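You operate a simulated robot arm through the tools that you are given. There is no shell and no other tool.

You run a simulated robot arm. Do the job below in one go: nothing can be reset, and whatever is moved stays where it is left.

JOB
Wind in the magenta bundle's tail and lay it in the narrow tub.
Fine: roller flap down, roller knob one turn to its mark till no tail shows, flap up again.

Only the result counts: the job must be done as asked and must still hold three seconds after the hand-in. Knocking over, shifting, dropping, spilling or breaking anything else fails it.

ROBOT AND FRAMES
A 7-joint arm with a two-finger parallel gripper, fixed in place. Base frame: the origin is on the floor under the middle of its stand, x ahead of it, y to its left, z up; the work surface is at about z = 91.2. Readings come in cm, degrees, newtons and seconds.
With the tool pointing down near the work surface it reaches from about 10 to 64 cm from the base axis. Its first joint turns from -66.0 to 66.0 degrees. Payload 1.57 kg.
The tool frame sits at the grasp point between the pads (the TCP): z along the fingers, y along the line on which they close. The tips reach 3 cm beyond it. The gripper opens to 8 cm. The fingers are 1.7 cm wide and 1.2 cm thick; the gripper's body (4 by 8.2 cm) begins 8 cm behind the TCP.
Orientation is told as [roll, pitch, yaw] about the base's x, y, z axes, in that order, counted from this pose: with the fingers straight down and closing along the base's y, the tool's x points along the base's -x, its y along +y and its z along -z.

CONTROLS
- The arm moves only by the tool nudge_tool. Its argument "motion" is a list of rows, each a list of 3 entries, a list of its own where there are three numbers: the turn, a rotation vector about the base's x, y, z in degrees, then the shift along the base's x, y, z in cm, then the closure in counts, from 0 (fully open) to 255 (shut). In form: [[[rx, ry, rz], [tx, ty, tz], grip], ...]. A call has 1 to 20 rows; each row shifts and turns the commanded pose from where the row before left it. Rows are played at 5 a second. More than 5 cm and 8.6 degrees between two rows, or a gripper value outside its range, and nothing of the call is played. A pose out of reach is approached as far as the arm can. The call stops where the force on the tool passes 60 N (or 10 N more than at its start, if that is more) or the arm is blocked; 0.2 s more then pass. The fingers move at their own pace (about 7.2 cm/s each) and stop on an object; they squeeze with about 29 N. The grip force told is the motor's: it shows also when the fingers shut on nothing. Time passes only in rows, and 0.2 s behind the last, so rows that do not move let the fingers close. It gives the time, the measured TCP pose, the force on the tool (base axes), the opening and the grip force at its end, in the units of the frame above (readings bear some noise), with the torque about the TCP (base axes, N m) and any sound that the robot's microphone picked up.
- Cameras (640 x 400 px; columns grow to the right, rows downward): "scene" is fixed at [5.57, 42.36, 143.77]; the picture's right is [-0.84, -0.54, 0.00], its down [-0.28, 0.43, -0.86] and it looks along [0.46, -0.72, -0.51] (base axes); focal length 351 px, centre (320, 200). "wrist" rides on the gripper at [7.2, -0.7, -12.2] in the tool frame; the picture's right is [0.09, 1.00, 0.00], its down [-0.84, 0.08, -0.54] and it looks along [-0.54, 0.05, 0.84] (tool axes); focal length 238 px, centre (320, 200). There is no depth. A picture from a camera that has moved, and an enlarged one, comes with that camera's place and axes in the base frame and with its lens. The place of the scene camera against the robot may be out by one fixed shift of up to 1.8 cm in any direction.
- camera(camera): a new picture of that camera. No time passes.
- enlarge(camera, box): a new picture of the part [left, top, right, bottom] of that camera's present view, enlarged. No time passes.
- sign_off(): hands the job in; it is judged then, once.

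Nothing tells you positions but the pictures and the camera data. Unless the task says otherwise, let go and move clear before handing in.

The tools are called after "Emit:" as name(argument=value, ...) on one line, values as JSON. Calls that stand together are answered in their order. nudge_tool: Moves the arm, as the interface text tells. Its arguments: {"type":"object","properties":{"motion":{"type":"array","items":{"type":"array"}}},"required":["motion"]} The other tools are called the same way: camera (camera) takes a picture; enlarge (camera, box) takes an enlarged picture of a part of a camera's view; sign_off () hands the job in.

At the start:

```text
clock: 0.0
ee_pos: [31.47, -3.61, 125.41]
orientation: [-0.1, -0.1, 0.0]
force: [-0.3, -0.8, -0.3]
ft_torque: [0.03, -0.02, -0.02]
gripper_width: 8.0
grasp_force: 0.1
```

scene: 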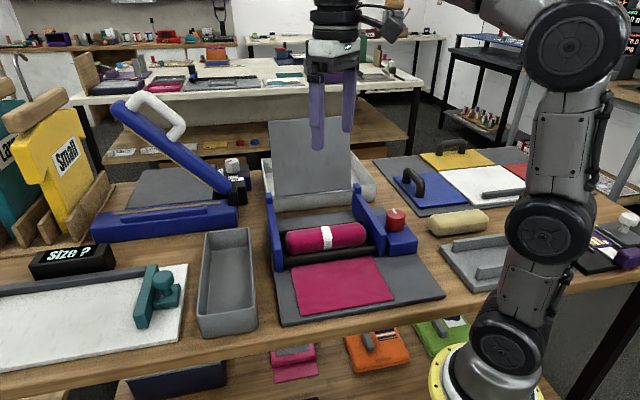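
wrist: 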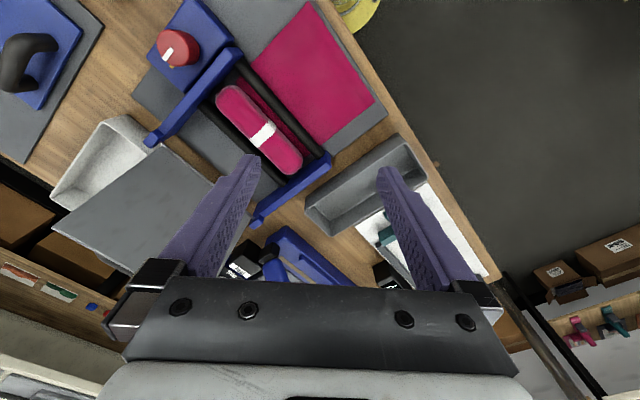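

I see a blue roller machine with a magenta bundle in it, its tail laid out on a gray mat, a red knob on the side, a gray flap standing up behind, and a narrow gray tub next to it. I'll look closer before moving.

Emit:
enlarge(camera="scene", box=[180, 100, 460, 340])

Emit:
enlarge(camera="wrist", box=[40, 0, 440, 250])

Emit:
enlarge(camera="scene", box=[250, 180, 430, 280])

```text
1.67 times, centred on (320, 220) of scene
camera zoom: at [5.57, 42.36, 143.77], right [-0.84, -0.54, 0.0], down [-0.28, 0.43, -0.86], along [0.46, -0.72, -0.51], focal length 585 px, centre (320, 167)
```

zoom: 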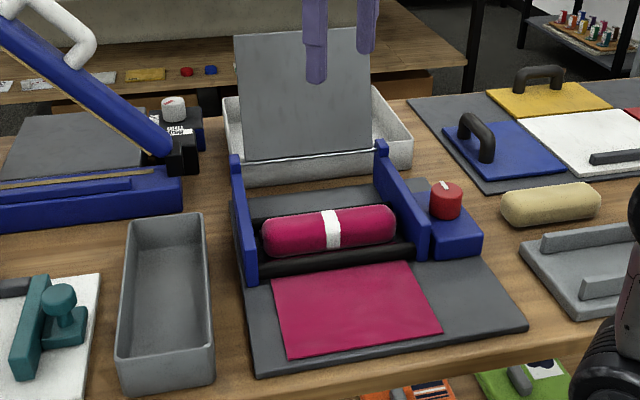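

```text
1.60 times, centred on (240, 125) of wrist
camera zoom: at [24.43, -4.26, 137.7], right [-0.09, 1.0, 0.0], down [0.84, 0.08, 0.54], along [0.54, 0.05, -0.84], focal length 381 px, centre (448, 320)
```

zoom: 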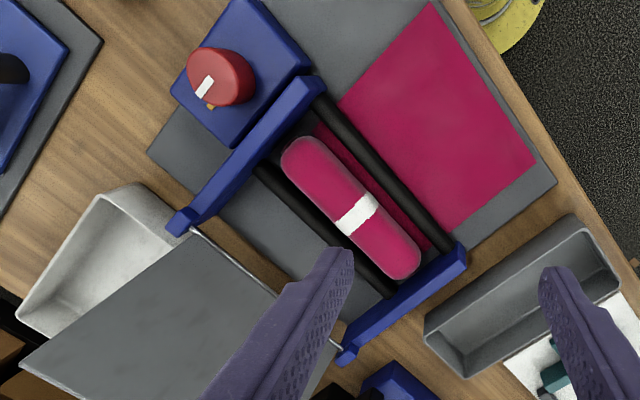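

```text
3.56 times, centred on (340, 230) of scene
camera zoom: at [5.57, 42.36, 143.77], right [-0.84, -0.54, 0.0], down [-0.28, 0.43, -0.86], along [0.46, -0.72, -0.51], focal length 1248 px, centre (249, 93)
```

zoom: 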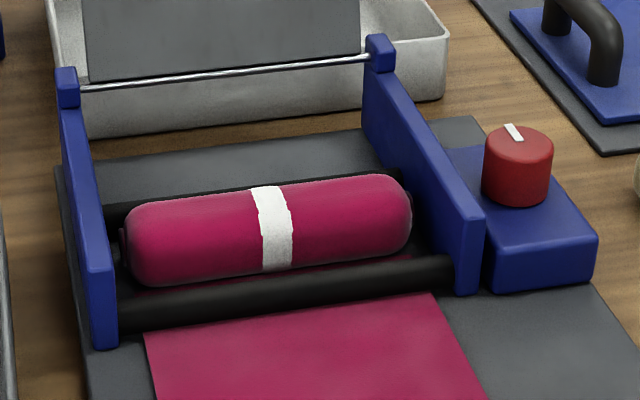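

The machine sits turned about 45° in plan: bundle near (38,-13), flap hinge near (48,-23), knob near (26,-24), and the narrow grey tub near (47,7). I'll move the wrist camera over the knob for a closer look.

Emit:
nudge_tool(motion=[[[0, 0, 0], [-2.2, -3.4, -0.5], 0], [[0, 0, 0], [-2.2, -3.4, -0.5], 0], [[0, 0, 0], [-2.2, -3.4, -0.5], 0], [[0, 0, 0], [-2.2, -3.4, -0.5], 0], [[0, 0, 0], [-2.2, -3.4, -0.5], 0], [[0, 0, 0], [-2.2, -3.4, -0.5], 0], [[0, 0, 0], [0, 0, 0], 0]])

Emit:
camera(camera="wrist")

Emit:
camera(camera="scene")

```text
clock: 1.6
ee_pos: [18.38, -23.93, 122.48]
orientation: [0.0, -0.1, 0.0]
force: [-0.8, -0.6, 0.4]
ft_torque: [0.0, 0.01, 0.02]
gripper_width: 7.99
grasp_force: 0.0
```

```text
taken
camera wrist: at [11.34, -24.59, 134.71], right [-0.09, 1.0, 0.0], down [0.84, 0.08, 0.54], along [0.54, 0.05, -0.84], focal length 238 px, centre (320, 200)
```

wrist: 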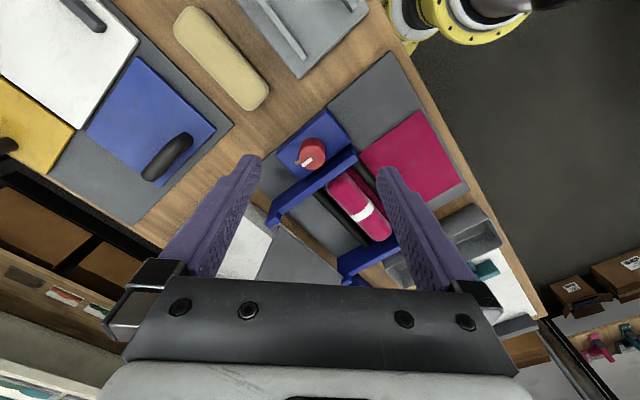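

```text
taken
```

scene: 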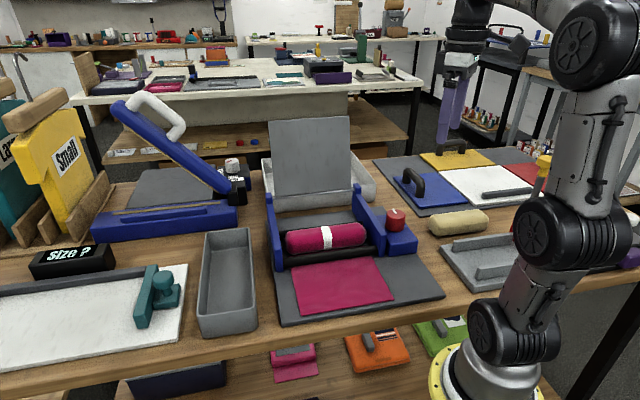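

Emit:
enlarge(camera="wrist", box=[240, 90, 400, 190])

Emit:
enlarge(camera="wrist", box=[230, 90, 510, 290])

Emit:
enlarge(camera="scene", box=[350, 190, 430, 260])

```text
4.00 times, centred on (320, 140) of wrist
camera zoom: at [11.34, -24.59, 134.71], right [-0.09, 1.0, 0.0], down [0.84, 0.08, 0.54], along [0.54, 0.05, -0.84], focal length 953 px, centre (320, 440)
```

zoom: 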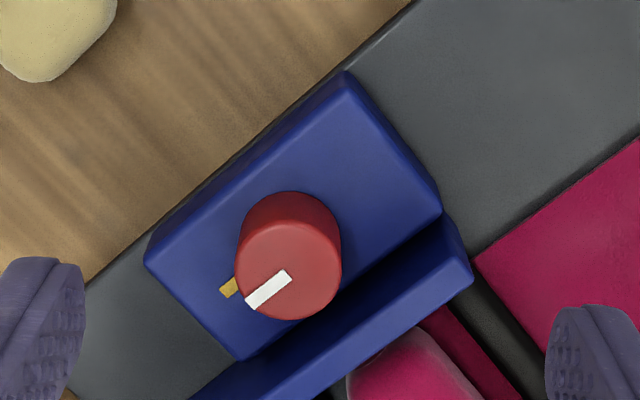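

```text
2.00 times, centred on (370, 190) of wrist
camera zoom: at [11.34, -24.59, 134.71], right [-0.09, 1.0, 0.0], down [0.84, 0.08, 0.54], along [0.54, 0.05, -0.84], focal length 477 px, centre (220, 220)
```

zoom: 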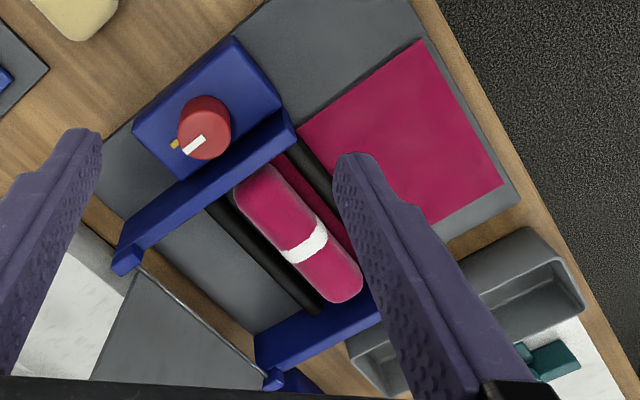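

```text
5.71 times, centred on (390, 225) of scene
camera zoom: at [5.57, 42.36, 143.77], right [-0.84, -0.54, 0.0], down [-0.28, 0.43, -0.86], along [0.46, -0.72, -0.51], focal length 2006 px, centre (-80, 57)
```

zoom: 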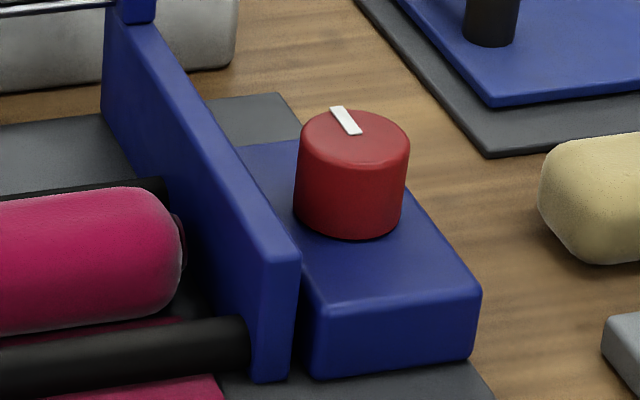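

The knob (centre about (26.5,-24.5), top z≈98.6) already points at its orange mark, so it needs a full 360° turn. The flap leans back about 23° from its hinge (z≈99.5). I'll turn the gripper to the machine's 44° angle and go above the flap's top edge.

Emit:
nudge_tool(motion=[[[0, 0, 5.45], [3.0, -0.6, 1.0], 0], [[0, 0, 5.45], [3.0, -0.6, 1.0], 0], [[0, 0, 5.45], [3.0, -0.6, 1.0], 0], [[0, 0, 5.45], [3.0, -0.6, 0.5], 0], [[0, 0, 5.45], [3.0, -0.6, 0], 0], [[0, 0, 5.45], [3.0, -0.6, 0], 0], [[0, 0, 5.45], [3.0, -0.6, 0], 0], [[0, 0, 5.45], [3.0, -0.6, 0], 0], [[0, 0, 0], [0, 0, 0], 0]])

Emit:
camera(camera="wrist")

Emit:
camera(camera="scene")

```text
clock: 3.6
ee_pos: [40.19, -27.18, 123.05]
orientation: [0.0, 0.0, 43.6]
force: [1.0, 0.3, -0.8]
ft_torque: [0.0, 0.0, -0.01]
gripper_width: 7.99
grasp_force: 0.1
out of reach, approached as far as the arm can: row 7, 8
```

```text
taken
camera wrist: at [35.58, -32.73, 135.27], right [-0.75, 0.66, 0.0], down [0.55, 0.63, 0.54], along [0.36, 0.41, -0.84], focal length 238 px, centre (320, 200)
```

wrist: 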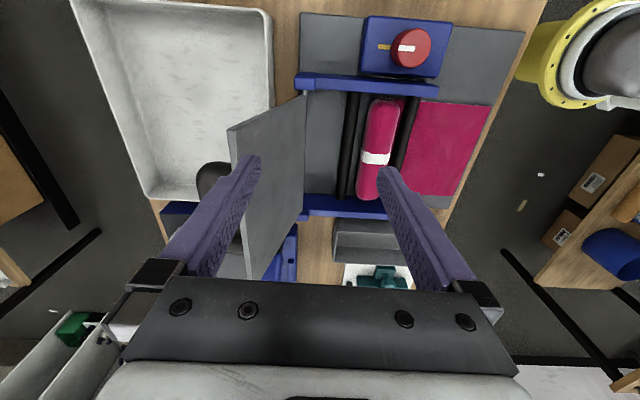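

```text
taken
```

scene: 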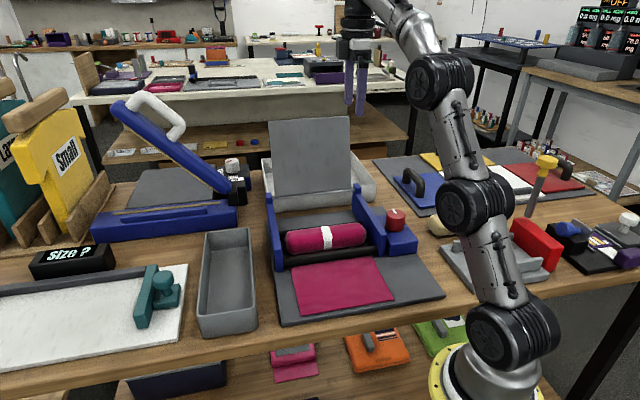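

With the tool straight down, this height limits how far the arm can reach. I'll check the flap closely from here before choosing a tilted approach.

Emit:
enlarge(camera="wrist", box=[160, 70, 480, 270])

Emit:
enlarge(camera="wrist", box=[280, 0, 520, 150])

```text
2.00 times, centred on (320, 170) of wrist
camera zoom: at [35.58, -32.73, 135.27], right [-0.75, 0.66, 0.0], down [0.55, 0.63, 0.54], along [0.36, 0.41, -0.84], focal length 477 px, centre (320, 260)
```

zoom: 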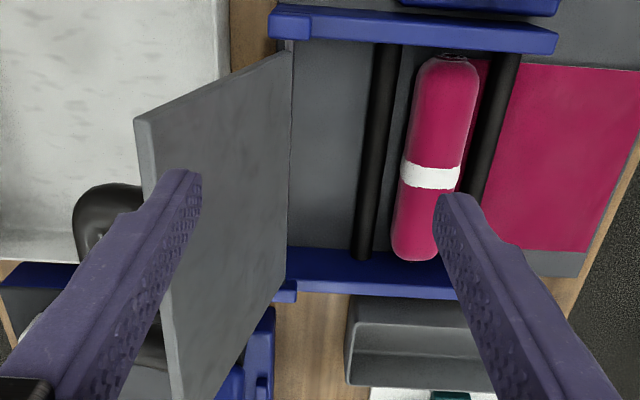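

```text
2.67 times, centred on (400, 75) of wrist
camera zoom: at [35.58, -32.73, 135.27], right [-0.75, 0.66, 0.0], down [0.55, 0.63, 0.54], along [0.36, 0.41, -0.84], focal length 636 px, centre (107, 533)
```

zoom: 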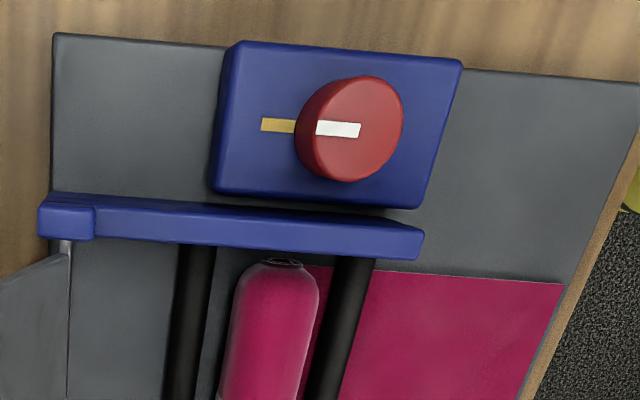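

From two views, the flap's near top corner is at about (44.6,-33.2,116.7), so it leans back 19° and is about 18 cm long. I'll tilt the tool 25° so the fingers point outward, then read the pose.

Emit:
nudge_tool(motion=[[[-6.02, -5.75, 0], [0, 0, 0], 0], [[-6.02, -5.75, 0], [0, 0, 0], 0], [[-6.02, -5.75, 0], [0, 0, 0], 0], [[0, 0, 0], [0, 0, 0], 0]])

```text
clock: 4.6
ee_pos: [40.26, -27.19, 122.98]
orientation: [-25.0, 0.0, 43.5]
force: [-0.9, -0.7, -0.1]
ft_torque: [0.0, -0.01, 0.02]
gripper_width: 8.05
grasp_force: 0.0
```

Emit:
nudge_tool(motion=[[[0, 0, 0], [2.4, -0.65, -0.5], 0], [[0, 0, 0], [2.4, -0.65, -0.5], 0], [[0, 0, 0], [0, 0, 0], 0]])

Emit:
camera(camera="wrist")

Emit:
camera(camera="scene")

```text
clock: 5.4
ee_pos: [44.94, -28.69, 122.06]
orientation: [-25.0, 0.0, 43.6]
force: [-0.1, 0.3, -0.1]
ft_torque: [0.01, -0.01, 0.03]
gripper_width: 8.02
grasp_force: 0.1
```

```text
taken
camera wrist: at [36.7, -30.41, 133.41], right [-0.69, 0.59, -0.42], down [0.4, 0.79, 0.46], along [0.6, 0.15, -0.78], focal length 238 px, centre (320, 200)
```

wrist: 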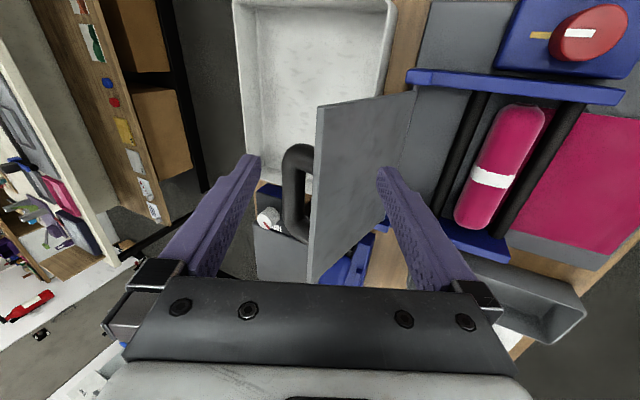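

```text
taken
```

scene: 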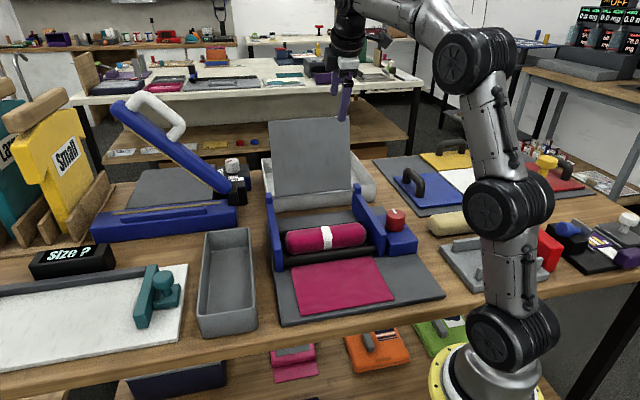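

There's a black arch handle on the back of the flap, so it will be on top when the flap is down, which will help with lifting it later. I'll enlarge it.

Emit:
enlarge(camera="wrist", box=[220, 80, 440, 290])

Emit:
enlarge(camera="scene", box=[240, 60, 420, 220])

```text
1.90 times, centred on (330, 185) of wrist
camera zoom: at [36.7, -30.41, 133.41], right [-0.69, 0.59, -0.42], down [0.4, 0.79, 0.46], along [0.6, 0.15, -0.78], focal length 454 px, centre (301, 229)
```

zoom: 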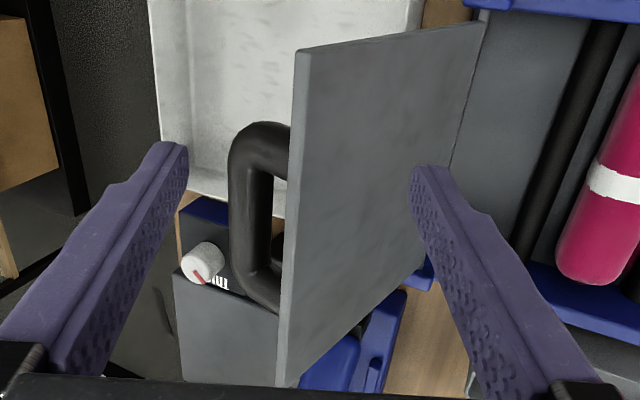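

```text
2.50 times, centred on (330, 140) of scene
camera zoom: at [5.57, 42.36, 143.77], right [-0.84, -0.54, 0.0], down [-0.28, 0.43, -0.86], along [0.46, -0.72, -0.51], focal length 877 px, centre (295, 350)
```

zoom: 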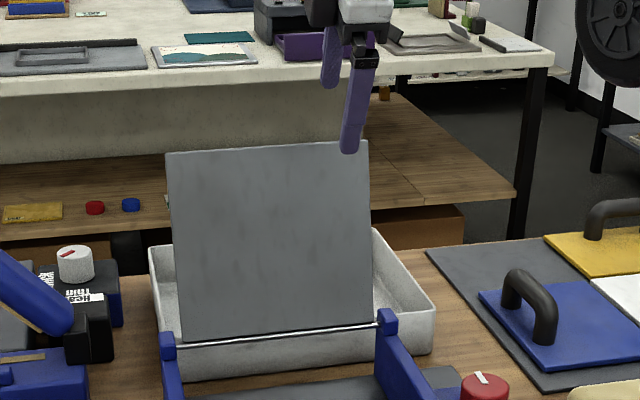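

The handle runs along the hinge direction behind the flap's upper part, at u≈13.5–25. I'll hook the flap near its near corner (u≈11), clear of the handle, by straddling the top edge.

Emit:
nudge_tool(motion=[[[0, 0, 0], [-0.94, -1.6, 0], 0], [[0, 0, 0], [0, 0, -1.75], 0], [[0, 0, 0], [0, 0, -1.75], 0], [[0, 0, 0], [0, 0, -1.75], 0], [[0, 0, 0], [0, 0, -1.75], 0], [[0, 0, 0], [0, 0, 0], 0]])

Emit:
camera(camera="wrist")

Emit:
enlarge(camera="scene", box=[240, 60, 420, 220])

```text
clock: 6.8
ee_pos: [44.3, -30.26, 114.9]
orientation: [-25.0, 0.0, 43.6]
force: [0.2, 0.0, -0.5]
ft_torque: [0.02, 0.0, -0.03]
gripper_width: 7.99
grasp_force: 0.2
```

```text
taken
camera wrist: at [35.96, -31.97, 126.36], right [-0.69, 0.59, -0.42], down [0.4, 0.79, 0.46], along [0.6, 0.15, -0.78], focal length 238 px, centre (320, 200)
```

wrist: 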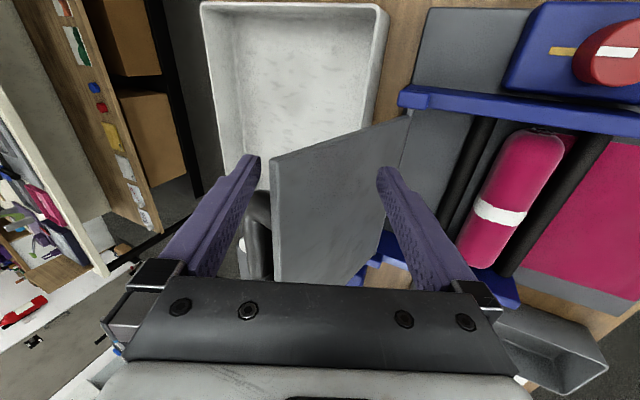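

```text
2.50 times, centred on (330, 140) of scene
camera zoom: at [5.57, 42.36, 143.77], right [-0.84, -0.54, 0.0], down [-0.28, 0.43, -0.86], along [0.46, -0.72, -0.51], focal length 877 px, centre (295, 350)
```

zoom: 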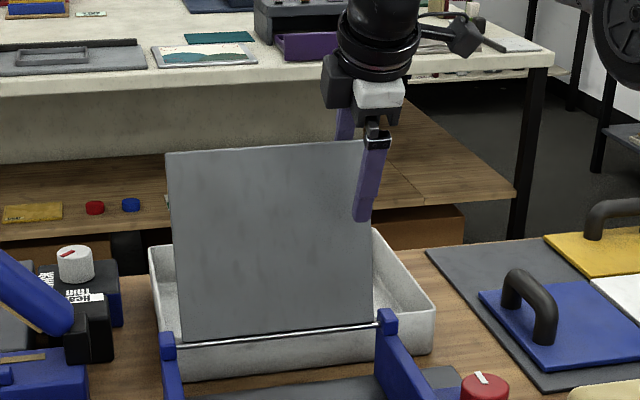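

The flap is now between the open fingers. I'll pull gently forward, away from the hinge side, and watch the forces.

Emit:
nudge_tool(motion=[[[0, 0, 0], [-0.69, 0.72, 0], 0], [[0, 0, 0], [-0.69, 0.72, 0], 0], [[0, 0, 0], [-0.69, 0.72, 0], 0], [[0, 0, 0], [-0.69, 0.72, 0], 0], [[0, 0, 0], [0, 0, 0], 0]])

Emit:
camera(camera="wrist")

```text
clock: 8.0
ee_pos: [41.31, -27.37, 114.95]
orientation: [-25.0, 0.0, 43.5]
force: [-0.3, -1.2, 1.4]
ft_torque: [-0.01, 0.01, -0.01]
gripper_width: 8.0
grasp_force: 0.1
```

```text
taken
camera wrist: at [33.1, -29.04, 126.32], right [-0.69, 0.59, -0.42], down [0.4, 0.79, 0.46], along [0.6, 0.15, -0.78], focal length 238 px, centre (320, 200)
```

wrist: 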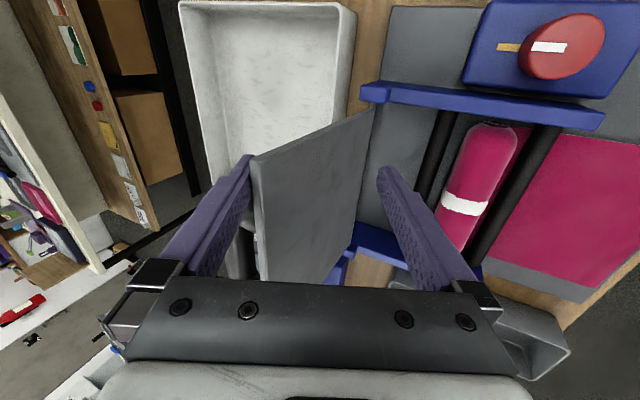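

Emit:
nudge_tool(motion=[[[0, 0, 0], [-0.52, 0.54, 0], 0], [[0, 0, 0], [-0.52, 0.54, 0], 0], [[0, 0, 0], [-0.52, 0.54, 0], 0], [[0, 0, 0], [-0.52, 0.54, 0], 0], [[0, 0, 0], [0, 0, 0], 0]])

Emit:
camera(camera="wrist")

```text
clock: 9.2
ee_pos: [39.26, -25.28, 115.0]
orientation: [-25.0, 0.0, 43.7]
force: [-0.5, -0.2, -0.9]
ft_torque: [0.01, 0.01, 0.01]
gripper_width: 8.01
grasp_force: 0.0
```

```text
taken
camera wrist: at [30.96, -26.88, 126.38], right [-0.69, 0.59, -0.42], down [0.4, 0.79, 0.46], along [0.6, 0.15, -0.78], focal length 238 px, centre (320, 200)
```

wrist: 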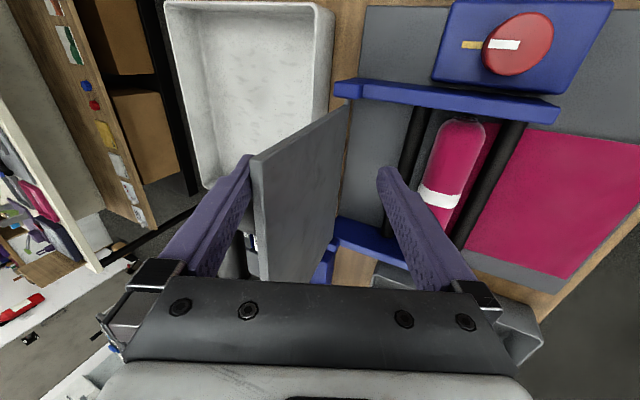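

Emit:
nudge_tool(motion=[[[0, 0, 0], [-0.35, 0.36, 0], 0], [[0, 0, 0], [-0.35, 0.36, 0], 0], [[0, 0, 0], [-0.35, 0.36, 0], 0], [[0, 0, 0], [-0.35, 0.36, 0], 0], [[0, 0, 0], [0, 0, 0], 0]])

Emit:
camera(camera="wrist")

```text
clock: 10.4
ee_pos: [37.97, -23.61, 115.06]
orientation: [-25.0, 0.1, 43.6]
force: [0.5, -0.6, -0.2]
ft_torque: [-0.01, 0.01, 0.01]
gripper_width: 8.0
grasp_force: 0.1
```

```text
taken
camera wrist: at [29.69, -25.43, 126.39], right [-0.69, 0.59, -0.42], down [0.4, 0.79, 0.46], along [0.6, 0.15, -0.78], focal length 238 px, centre (320, 200)
```

wrist: 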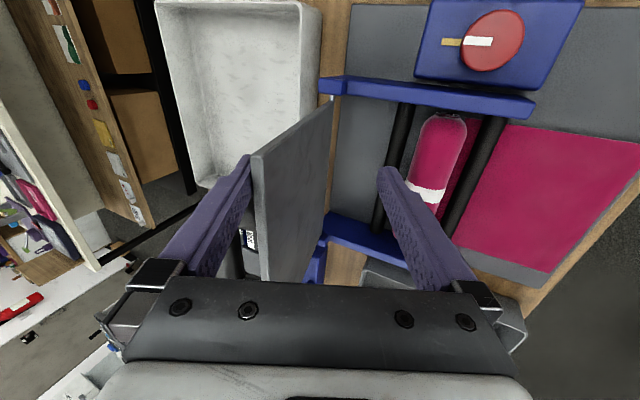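

Emit:
nudge_tool(motion=[[[0, 0, 0], [-0.42, 0.43, 0], 0], [[0, 0, 0], [-0.42, 0.43, 0], 0], [[0, 0, 0], [-0.42, 0.43, 0], 0], [[0, 0, 0], [-0.42, 0.43, 0], 0], [[0, 0, 0], [0, 0, 0], 0]])

Emit:
camera(camera="wrist")

```text
clock: 11.6
ee_pos: [36.34, -21.92, 114.92]
orientation: [-25.0, -0.1, 43.6]
force: [-0.4, -0.9, 0.7]
ft_torque: [0.01, 0.0, 0.01]
gripper_width: 8.0
grasp_force: 0.0
```

```text
taken
camera wrist: at [27.99, -23.66, 126.36], right [-0.69, 0.59, -0.42], down [0.4, 0.79, 0.46], along [0.61, 0.15, -0.78], focal length 238 px, centre (320, 200)
```

wrist: 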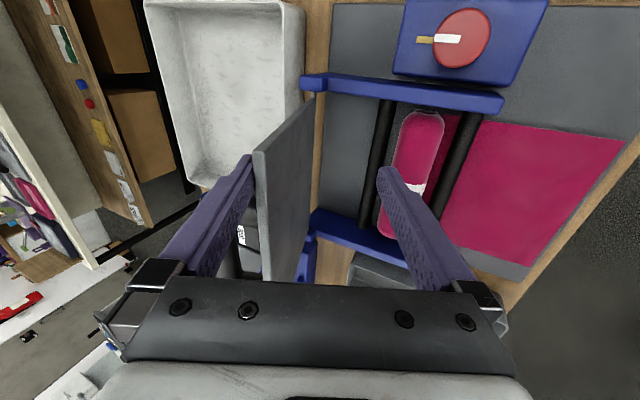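

The flap has followed the rear finger past vertical without falling, so it seems to be friction-held. I'll lift straight out and check that it stays there.

Emit:
nudge_tool(motion=[[[0, 0, 0], [0.35, -0.36, 0], 0], [[0, 0, 0], [0, 0, 2], 0], [[0, 0, 0], [0, 0, 2], 0], [[0, 0, 0], [0, 0, 2], 0], [[0, 0, 0], [0, 0, 0], 0], [[0, 0, 0], [0, 0, 0], 0]])

Emit:
camera(camera="wrist")

Emit:
enlarge(camera="scene", box=[240, 60, 420, 260])

```text
clock: 13.0
ee_pos: [36.7, -22.36, 121.11]
orientation: [-25.0, 0.1, 43.7]
force: [0.4, -0.2, 0.1]
ft_torque: [-0.05, -0.02, -0.03]
gripper_width: 8.02
grasp_force: 0.0
```

```text
taken
camera wrist: at [28.37, -24.06, 132.45], right [-0.69, 0.59, -0.42], down [0.4, 0.79, 0.46], along [0.6, 0.15, -0.78], focal length 238 px, centre (320, 200)
```

wrist: 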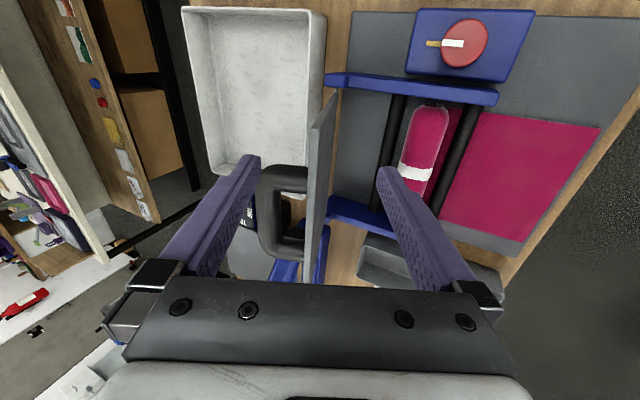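

```text
2.00 times, centred on (330, 160) of scene
camera zoom: at [5.57, 42.36, 143.77], right [-0.84, -0.54, 0.0], down [-0.28, 0.43, -0.86], along [0.46, -0.72, -0.51], focal length 702 px, centre (300, 280)
```

zoom: 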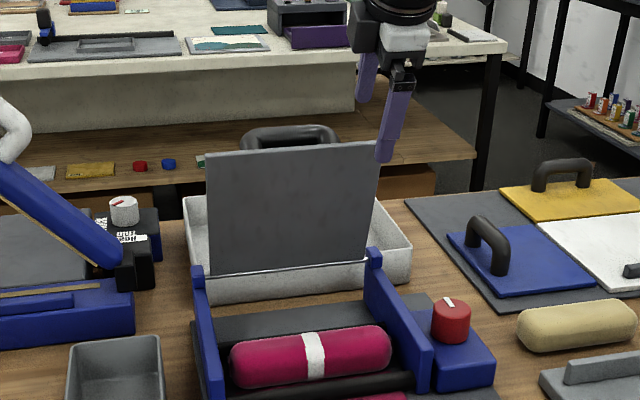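

The flap stays put, about 14° forward of vertical. I'll close the gripper, go over the top edge behind it at u≈11, clear of the handle, and then push it down in an arc.

Emit:
nudge_tool(motion=[[[0, 0, 0], [0, 0, 1.4], 255], [[0, 0, 0], [0, 0, 0], 255], [[0, 0, 0], [0, 0, 0], 255], [[0, 0, 0], [2.28, -2.39, 0], 255], [[0, 0, 0], [2.21, -2.31, 0], 255], [[0, 0, 0], [0, 0, -1.8], 255], [[0, 0, 0], [0, 0, -1.8], 255], [[0, 0, 0], [0, 0, -1.7], 255], [[0, 0, 0], [0, 0, 0], 255]])

Emit:
camera(camera="wrist")

```text
clock: 15.0
ee_pos: [41.12, -27.01, 117.11]
orientation: [-24.8, 0.0, 43.6]
force: [0.6, 0.5, -0.2]
ft_torque: [-0.03, 0.01, -0.02]
gripper_width: 0.0
grasp_force: 21.1
```

```text
taken
camera wrist: at [32.76, -28.71, 128.47], right [-0.69, 0.59, -0.42], down [0.4, 0.79, 0.46], along [0.6, 0.15, -0.78], focal length 238 px, centre (320, 200)
```

wrist: 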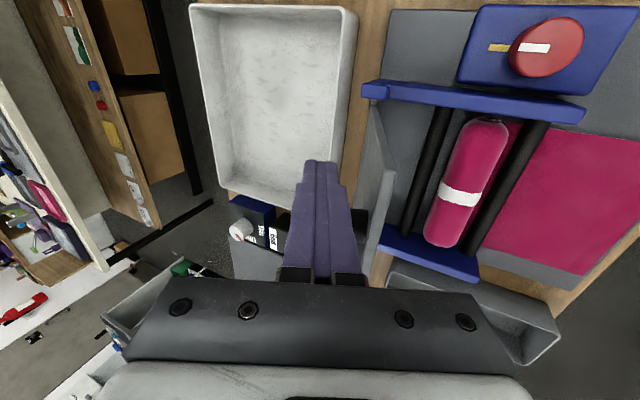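

Emit:
nudge_tool(motion=[[[0, 0, 0], [-0.85, 0.89, -0.37], 255], [[0, 0, 0], [-0.85, 0.89, -0.37], 255], [[0, 0, 0], [-0.85, 0.89, -0.37], 255], [[0, 0, 0], [-0.77, 0.81, -0.5], 255], [[0, 0, 0], [-0.77, 0.81, -0.5], 255], [[0, 0, 0], [-0.72, 0.75, -0.65], 255], [[0, 0, 0], [-0.72, 0.75, -0.65], 255], [[0, 0, 0], [-0.59, 0.61, -0.85], 255], [[0, 0, 0], [-0.59, 0.61, -0.85], 255], [[0, 0, 0], [0, 0, 0], 255]])

Emit:
camera(camera="wrist")

Emit:
enlarge(camera="scene", box=[220, 80, 440, 280])

```text
clock: 17.2
ee_pos: [34.18, -19.98, 111.96]
orientation: [-25.1, 0.1, 43.6]
force: [-0.3, -0.2, 0.4]
ft_torque: [-0.02, 0.01, -0.03]
gripper_width: 0.0
grasp_force: 21.6
```

```text
taken
camera wrist: at [26.01, -21.73, 123.35], right [-0.69, 0.59, -0.42], down [0.4, 0.79, 0.46], along [0.6, 0.15, -0.78], focal length 238 px, centre (320, 200)
```

wrist: 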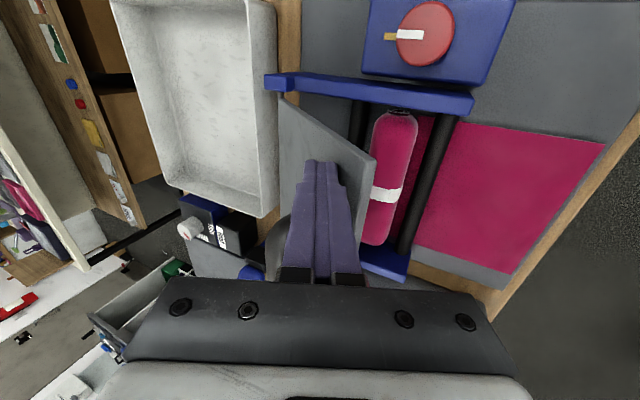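

```text
2.00 times, centred on (330, 180) of scene
camera zoom: at [5.57, 42.36, 143.77], right [-0.84, -0.54, 0.0], down [-0.28, 0.43, -0.86], along [0.46, -0.72, -0.51], focal length 702 px, centre (300, 240)
```

zoom: 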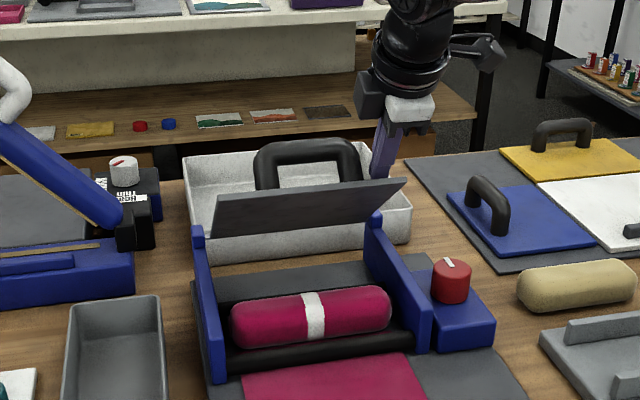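

Emit:
nudge_tool(motion=[[[0, 0, 0], [-0.46, 0.48, -0.95], 255], [[0, 0, 0], [-0.46, 0.48, -0.95], 255], [[0, 0, 0], [-0.38, 0.4, -1.08], 255], [[0, 0, 0], [-0.38, 0.4, -1.08], 255], [[0, 0, 0], [-0.24, 0.25, -1.2], 255], [[0, 0, 0], [-0.24, 0.25, -1.2], 255], [[0, 0, 0], [0, 0, 0], 255]])

Emit:
camera(camera="wrist")

Emit:
enlarge(camera="scene", box=[220, 80, 440, 280])

```text
clock: 18.8
ee_pos: [32.21, -17.85, 105.45]
orientation: [-24.9, 0.1, 43.5]
force: [-1.1, 0.2, 0.1]
ft_torque: [0.03, -0.02, 0.0]
gripper_width: 0.01
grasp_force: 21.2
```

```text
taken
camera wrist: at [23.86, -19.5, 116.81], right [-0.69, 0.59, -0.42], down [0.4, 0.79, 0.46], along [0.6, 0.15, -0.78], focal length 238 px, centre (320, 200)
```

wrist: 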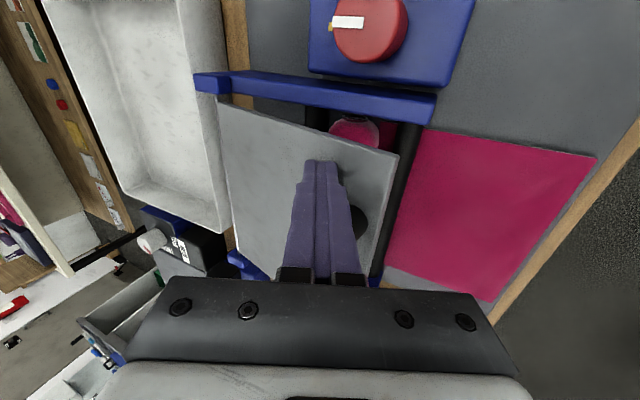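

```text
2.00 times, centred on (330, 180) of scene
camera zoom: at [5.57, 42.36, 143.77], right [-0.84, -0.54, 0.0], down [-0.28, 0.43, -0.86], along [0.46, -0.72, -0.51], focal length 702 px, centre (300, 240)
```

zoom: 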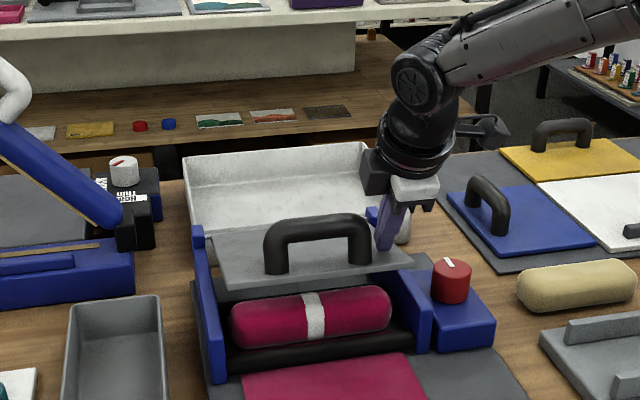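

Emit:
nudge_tool(motion=[[[0, 0, 0], [-0.1, 0.1, -0.8], 255], [[0, 0, 0], [-0.07, 0.07, -0.8], 255], [[0, 0, 0], [0, 0, -0.7], 255], [[0, 0, 0], [0, 0, 0], 255]])

Emit:
camera(camera="wrist")

Emit:
enlarge(camera="scene", box=[220, 140, 440, 280])

```text
clock: 19.8
ee_pos: [32.03, -17.61, 103.17]
orientation: [-25.0, 0.0, 43.7]
force: [-0.4, 0.1, -0.3]
ft_torque: [-0.01, 0.01, 0.02]
gripper_width: 0.0
grasp_force: 21.4
```

```text
taken
camera wrist: at [23.7, -19.35, 114.54], right [-0.69, 0.59, -0.42], down [0.4, 0.79, 0.46], along [0.6, 0.15, -0.78], focal length 238 px, centre (320, 200)
```

wrist: 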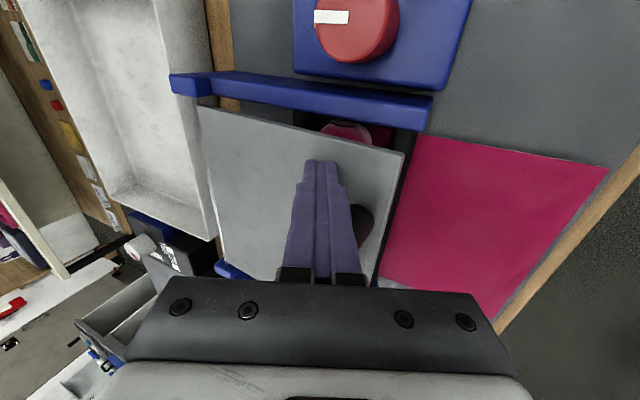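

```text
2.86 times, centred on (330, 210) of scene
camera zoom: at [5.57, 42.36, 143.77], right [-0.84, -0.54, 0.0], down [-0.28, 0.43, -0.86], along [0.46, -0.72, -0.51], focal length 1003 px, centre (291, 171)
```

zoom: 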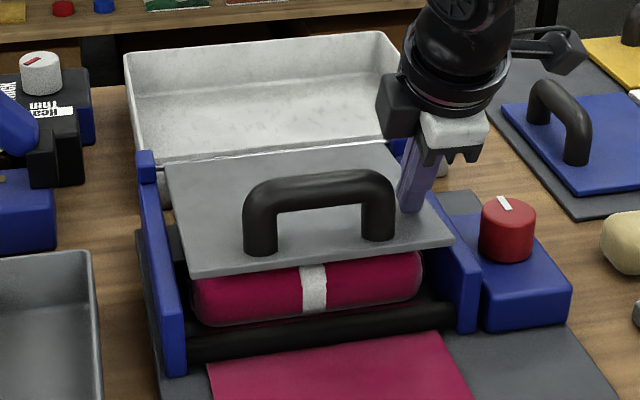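

Emit:
nudge_tool(motion=[[[0, 0, 0], [0, 0, -0.6], 255], [[0, 0, 0], [0, 0, -0.6], 255], [[0, 0, 0], [0, 0, -0.6], 255], [[0, 0, 0], [0, 0, 0], 255]])

Emit:
enlarge(camera="scene", box=[220, 140, 440, 280])

Emit:
camera(camera="wrist")

```text
clock: 20.8
ee_pos: [31.96, -17.66, 101.69]
orientation: [-25.3, -0.2, 43.5]
force: [-15.6, 6.9, 28.0]
ft_torque: [0.15, 0.42, -0.03]
gripper_width: 0.0
grasp_force: 21.5
```

```text
2.86 times, centred on (330, 210) of scene
camera zoom: at [5.5, 42.4, 143.76], right [-0.84, -0.54, 0.0], down [-0.27, 0.43, -0.86], along [0.46, -0.72, -0.51], focal length 1003 px, centre (291, 171)
```

zoom: 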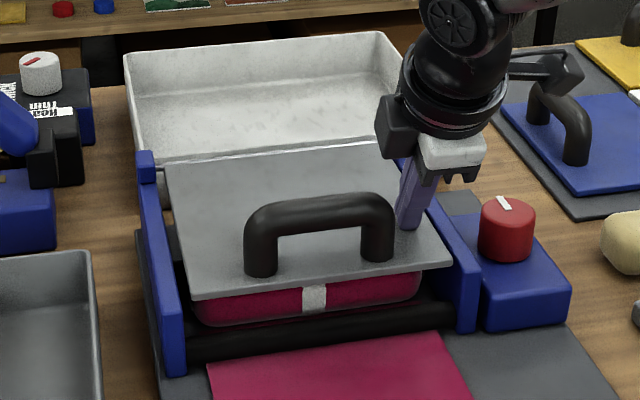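

```text
taken
camera wrist: at [23.63, -19.31, 112.97], right [-0.69, 0.59, -0.43], down [0.4, 0.79, 0.46], along [0.61, 0.15, -0.78], focal length 238 px, centre (320, 200)
```

wrist: 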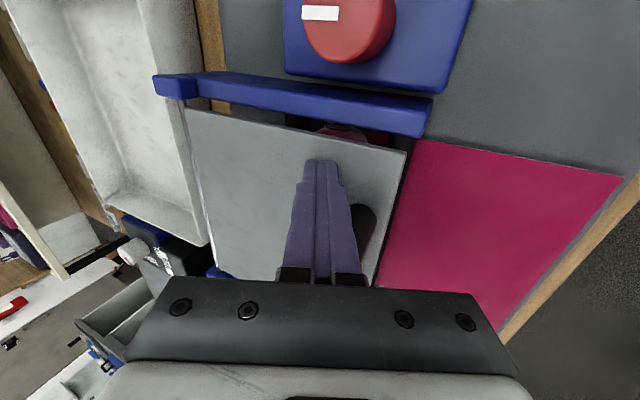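

The flap is now pressed down onto the bundle. I'll back off, straighten the tool, and go above the knob to look at it closely.

Emit:
nudge_tool(motion=[[[0, 0, 0], [0, 0, 1], 255], [[0, 0, 0], [0, 0, 3], 255], [[0, 0, 0], [0, 0, 4], 255], [[6.02, 5.75, 0], [-1.83, -2.3, 0.5], 200], [[6.02, 5.75, 0], [-1.83, -2.3, 0.5], 120], [[6.02, 5.75, 0], [-1.83, -2.3, 0], 60], [[0, 0, 0], [0, 0, 0], 60], [[0, 0, 0], [0, 0, 0], 60]])

Emit:
camera(camera="wrist")

Emit:
enlarge(camera="scene", box=[220, 140, 440, 340])

```text
clock: 22.6
ee_pos: [26.51, -24.65, 110.45]
orientation: [0.0, 0.0, 43.6]
force: [-0.1, 0.7, 0.7]
ft_torque: [-0.04, -0.02, -0.02]
gripper_width: 6.13
grasp_force: 0.0
```

```text
taken
camera wrist: at [21.82, -30.09, 122.71], right [-0.75, 0.66, 0.0], down [0.55, 0.63, 0.54], along [0.36, 0.41, -0.84], focal length 238 px, centre (320, 200)
```

wrist: 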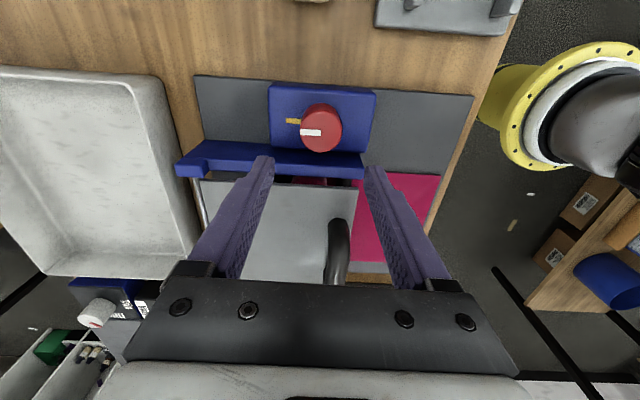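

```text
2.00 times, centred on (330, 240) of scene
camera zoom: at [5.57, 42.36, 143.77], right [-0.84, -0.54, 0.0], down [-0.28, 0.43, -0.86], along [0.46, -0.72, -0.51], focal length 702 px, centre (300, 120)
```

zoom: 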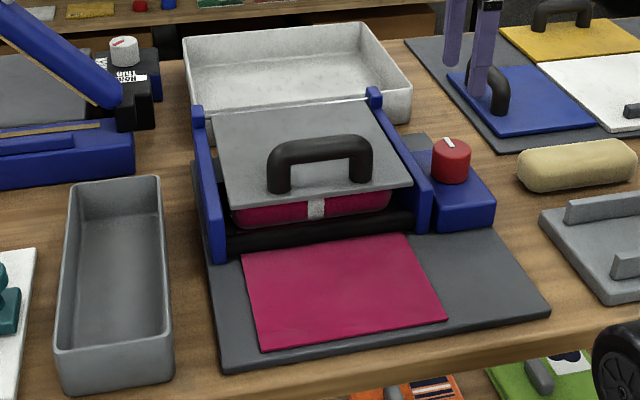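

Emit:
enlarge(camera="wrist", box=[240, 60, 400, 200])

Emit:
enlarge(camera="scene", box=[260, 180, 380, 260])

```text
2.86 times, centred on (320, 130) of wrist
camera zoom: at [21.82, -30.09, 122.71], right [-0.75, 0.66, 0.0], down [0.55, 0.63, 0.54], along [0.36, 0.41, -0.84], focal length 681 px, centre (320, 400)
```

zoom: 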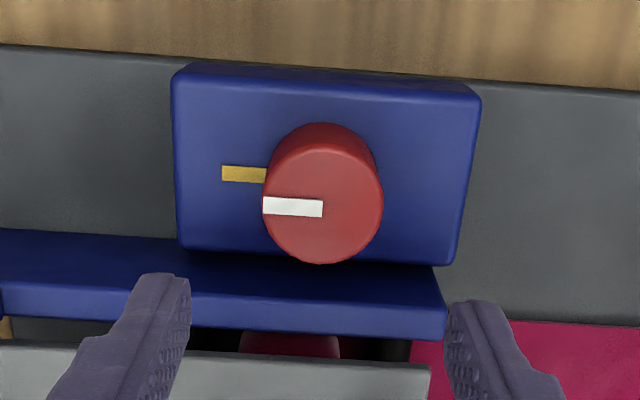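

```text
5.00 times, centred on (320, 220) of scene
camera zoom: at [5.57, 42.36, 143.77], right [-0.84, -0.54, 0.0], down [-0.28, 0.43, -0.86], along [0.46, -0.72, -0.51], focal length 1755 px, centre (320, 100)
```

zoom: 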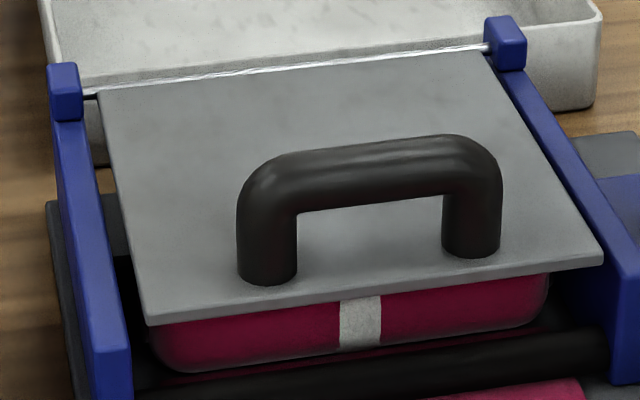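

The flap rests on the bundle, and the knob centre refines to about (26.65,-24.45), with the side bar about 4.4 cm away, so the fingers have room to turn. I'll descend to just above the knob and check centring.

Emit:
nudge_tool(motion=[[[0, 0, 0], [0.14, 0.2, -3], 60], [[0, 0, 0], [0, 0, -3], 70], [[0, 0, 0], [0, 0, -1.5], 70], [[0, 0, 0], [0, 0, 0], 70]])

Emit:
camera(camera="wrist")

Emit:
enlarge(camera="scene", box=[340, 150, 460, 260])

```text
clock: 23.6
ee_pos: [26.56, -24.2, 102.85]
orientation: [0.0, 0.0, 43.6]
force: [-0.7, 0.5, 0.6]
ft_torque: [-0.02, 0.02, 0.03]
gripper_width: 5.81
grasp_force: 0.0
```

```text
taken
camera wrist: at [21.91, -29.72, 115.14], right [-0.75, 0.66, 0.0], down [0.55, 0.63, 0.54], along [0.36, 0.41, -0.84], focal length 238 px, centre (320, 200)
```

wrist: 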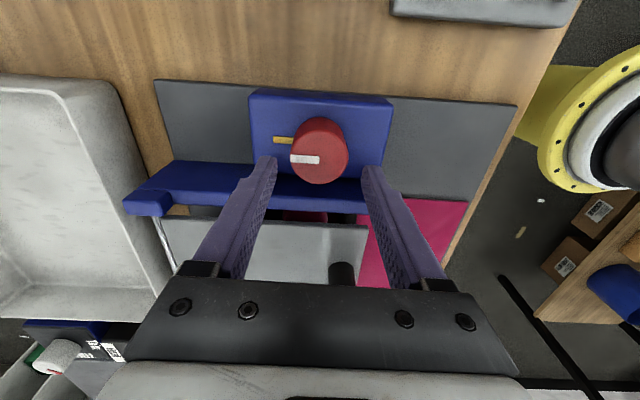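

```text
3.64 times, centred on (400, 205) of scene
camera zoom: at [5.57, 42.36, 143.77], right [-0.84, -0.54, 0.0], down [-0.28, 0.43, -0.86], along [0.46, -0.72, -0.51], focal length 1276 px, centre (29, 182)
```

zoom: 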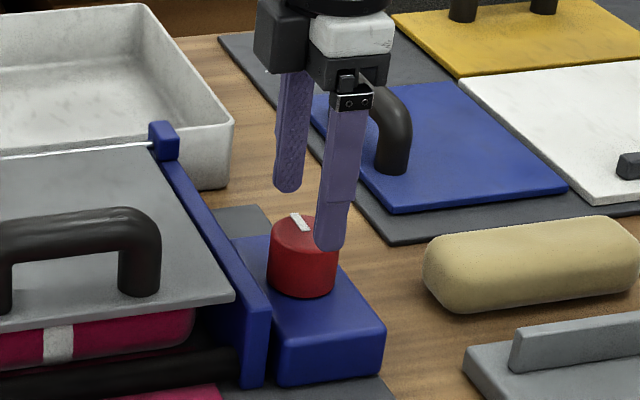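

Emit:
enlarge(camera="wrist", box=[260, 90, 380, 210])

```text
3.33 times, centred on (320, 150) of wrist
camera zoom: at [21.91, -29.72, 115.14], right [-0.75, 0.66, 0.0], down [0.55, 0.63, 0.54], along [0.36, 0.41, -0.84], focal length 794 px, centre (320, 367)
```

zoom: 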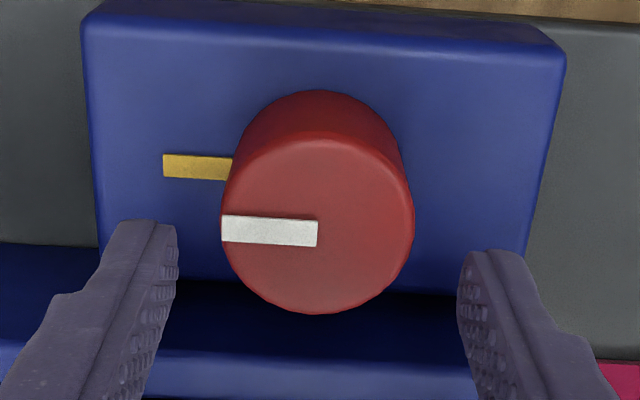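

Emit:
nudge_tool(motion=[[[0, 0, 0], [0.04, -0.3, -1], 70], [[0, 0, 0], [0, 0, -1.3], 70], [[0, 0, 0], [0, 0, -1.2], 70], [[0, 0, 0], [0, 0, 0], 70]])

Emit:
enlarge(camera="wrist", box=[220, 80, 420, 220])

Emit:
enlarge(camera="scene", box=[340, 170, 440, 260])

```text
clock: 24.6
ee_pos: [26.79, -24.59, 99.35]
orientation: [-0.1, -0.1, 43.6]
force: [0.5, -0.1, 0.7]
ft_torque: [-0.01, 0.02, 0.01]
gripper_width: 5.81
grasp_force: 0.1
```

```text
2.86 times, centred on (320, 150) of wrist
camera zoom: at [22.05, -30.15, 111.61], right [-0.75, 0.66, 0.0], down [0.55, 0.63, 0.54], along [0.36, 0.41, -0.84], focal length 681 px, centre (320, 343)
```

zoom: 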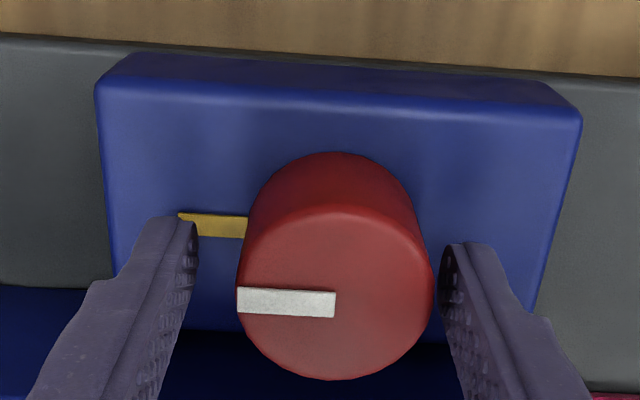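

```text
4.44 times, centred on (390, 215) of scene
camera zoom: at [5.57, 42.36, 143.77], right [-0.84, -0.54, 0.0], down [-0.28, 0.43, -0.86], along [0.46, -0.72, -0.51], focal length 1560 px, centre (9, 133)
```

zoom: 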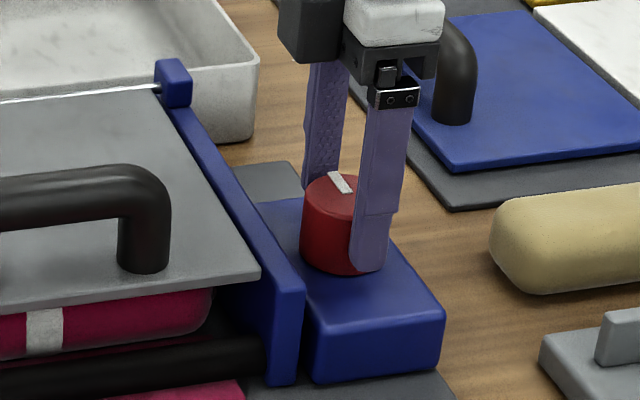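

Emit:
nudge_tool(motion=[[[0, 0, 0], [-0.27, 0.02, 0], 70], [[0, 0, 0], [0, 0, 0], 110], [[0, 0, 0], [0, 0, 0], 255], [[0, 0, 0], [0, 0, 0], 255], [[0, 0, 0], [0, 0, 0], 255]])

Emit:
enlarge(camera="wrist", box=[220, 80, 420, 220])

```text
clock: 25.8
ee_pos: [26.44, -24.55, 99.37]
orientation: [0.2, 0.0, 43.6]
force: [-9.0, 9.2, 4.1]
ft_torque: [0.24, -0.01, 0.0]
gripper_width: 4.37
grasp_force: 44.6
```

```text
2.86 times, centred on (320, 150) of wrist
camera zoom: at [21.74, -30.06, 111.67], right [-0.75, 0.66, 0.0], down [0.55, 0.63, 0.54], along [0.35, 0.41, -0.84], focal length 681 px, centre (320, 343)
```

zoom: 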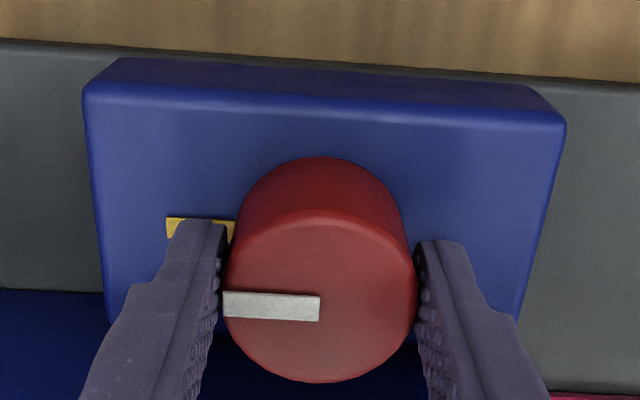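

Emit:
nudge_tool(motion=[[[0, 0, 0], [-0.08, 0.08, 0], 255], [[0, 0, -5], [0, 0, 0], 255], [[0, 0, -5], [0, 0, 0], 255], [[0, 0, 0], [0, 0, 0], 255]])

Emit:
enlarge(camera="wrist", box=[220, 80, 420, 220])

Emit:
enlarge(camera="scene", box=[220, 180, 440, 340])

```text
clock: 26.8
ee_pos: [26.42, -24.4, 99.48]
orientation: [0.0, -0.1, 33.5]
force: [-6.8, 7.6, 1.2]
ft_torque: [-0.33, -0.08, 0.04]
gripper_width: 4.39
grasp_force: 45.1
```

```text
2.86 times, centred on (320, 150) of wrist
camera zoom: at [20.82, -29.1, 111.67], right [-0.63, 0.78, 0.0], down [0.66, 0.53, 0.54], along [0.42, 0.34, -0.84], focal length 681 px, centre (320, 343)
```

zoom: 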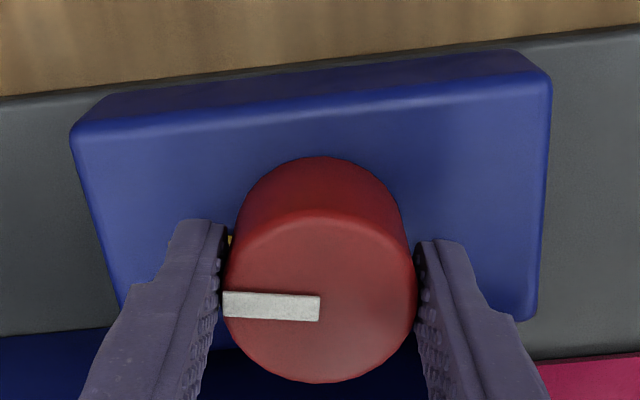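

```text
2.50 times, centred on (330, 260) of scene
camera zoom: at [5.55, 42.38, 143.76], right [-0.84, -0.54, 0.0], down [-0.28, 0.43, -0.86], along [0.46, -0.72, -0.51], focal length 877 px, centre (295, 50)
```

zoom: 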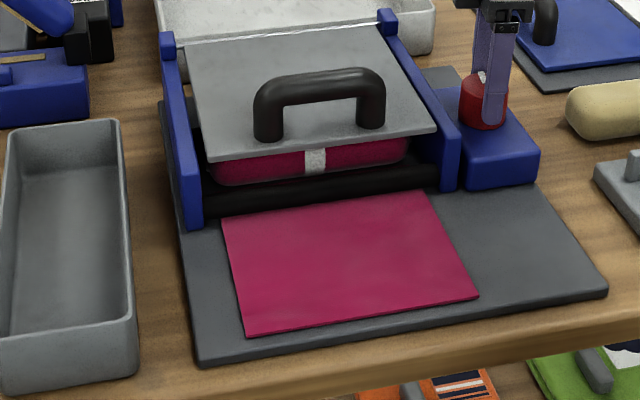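

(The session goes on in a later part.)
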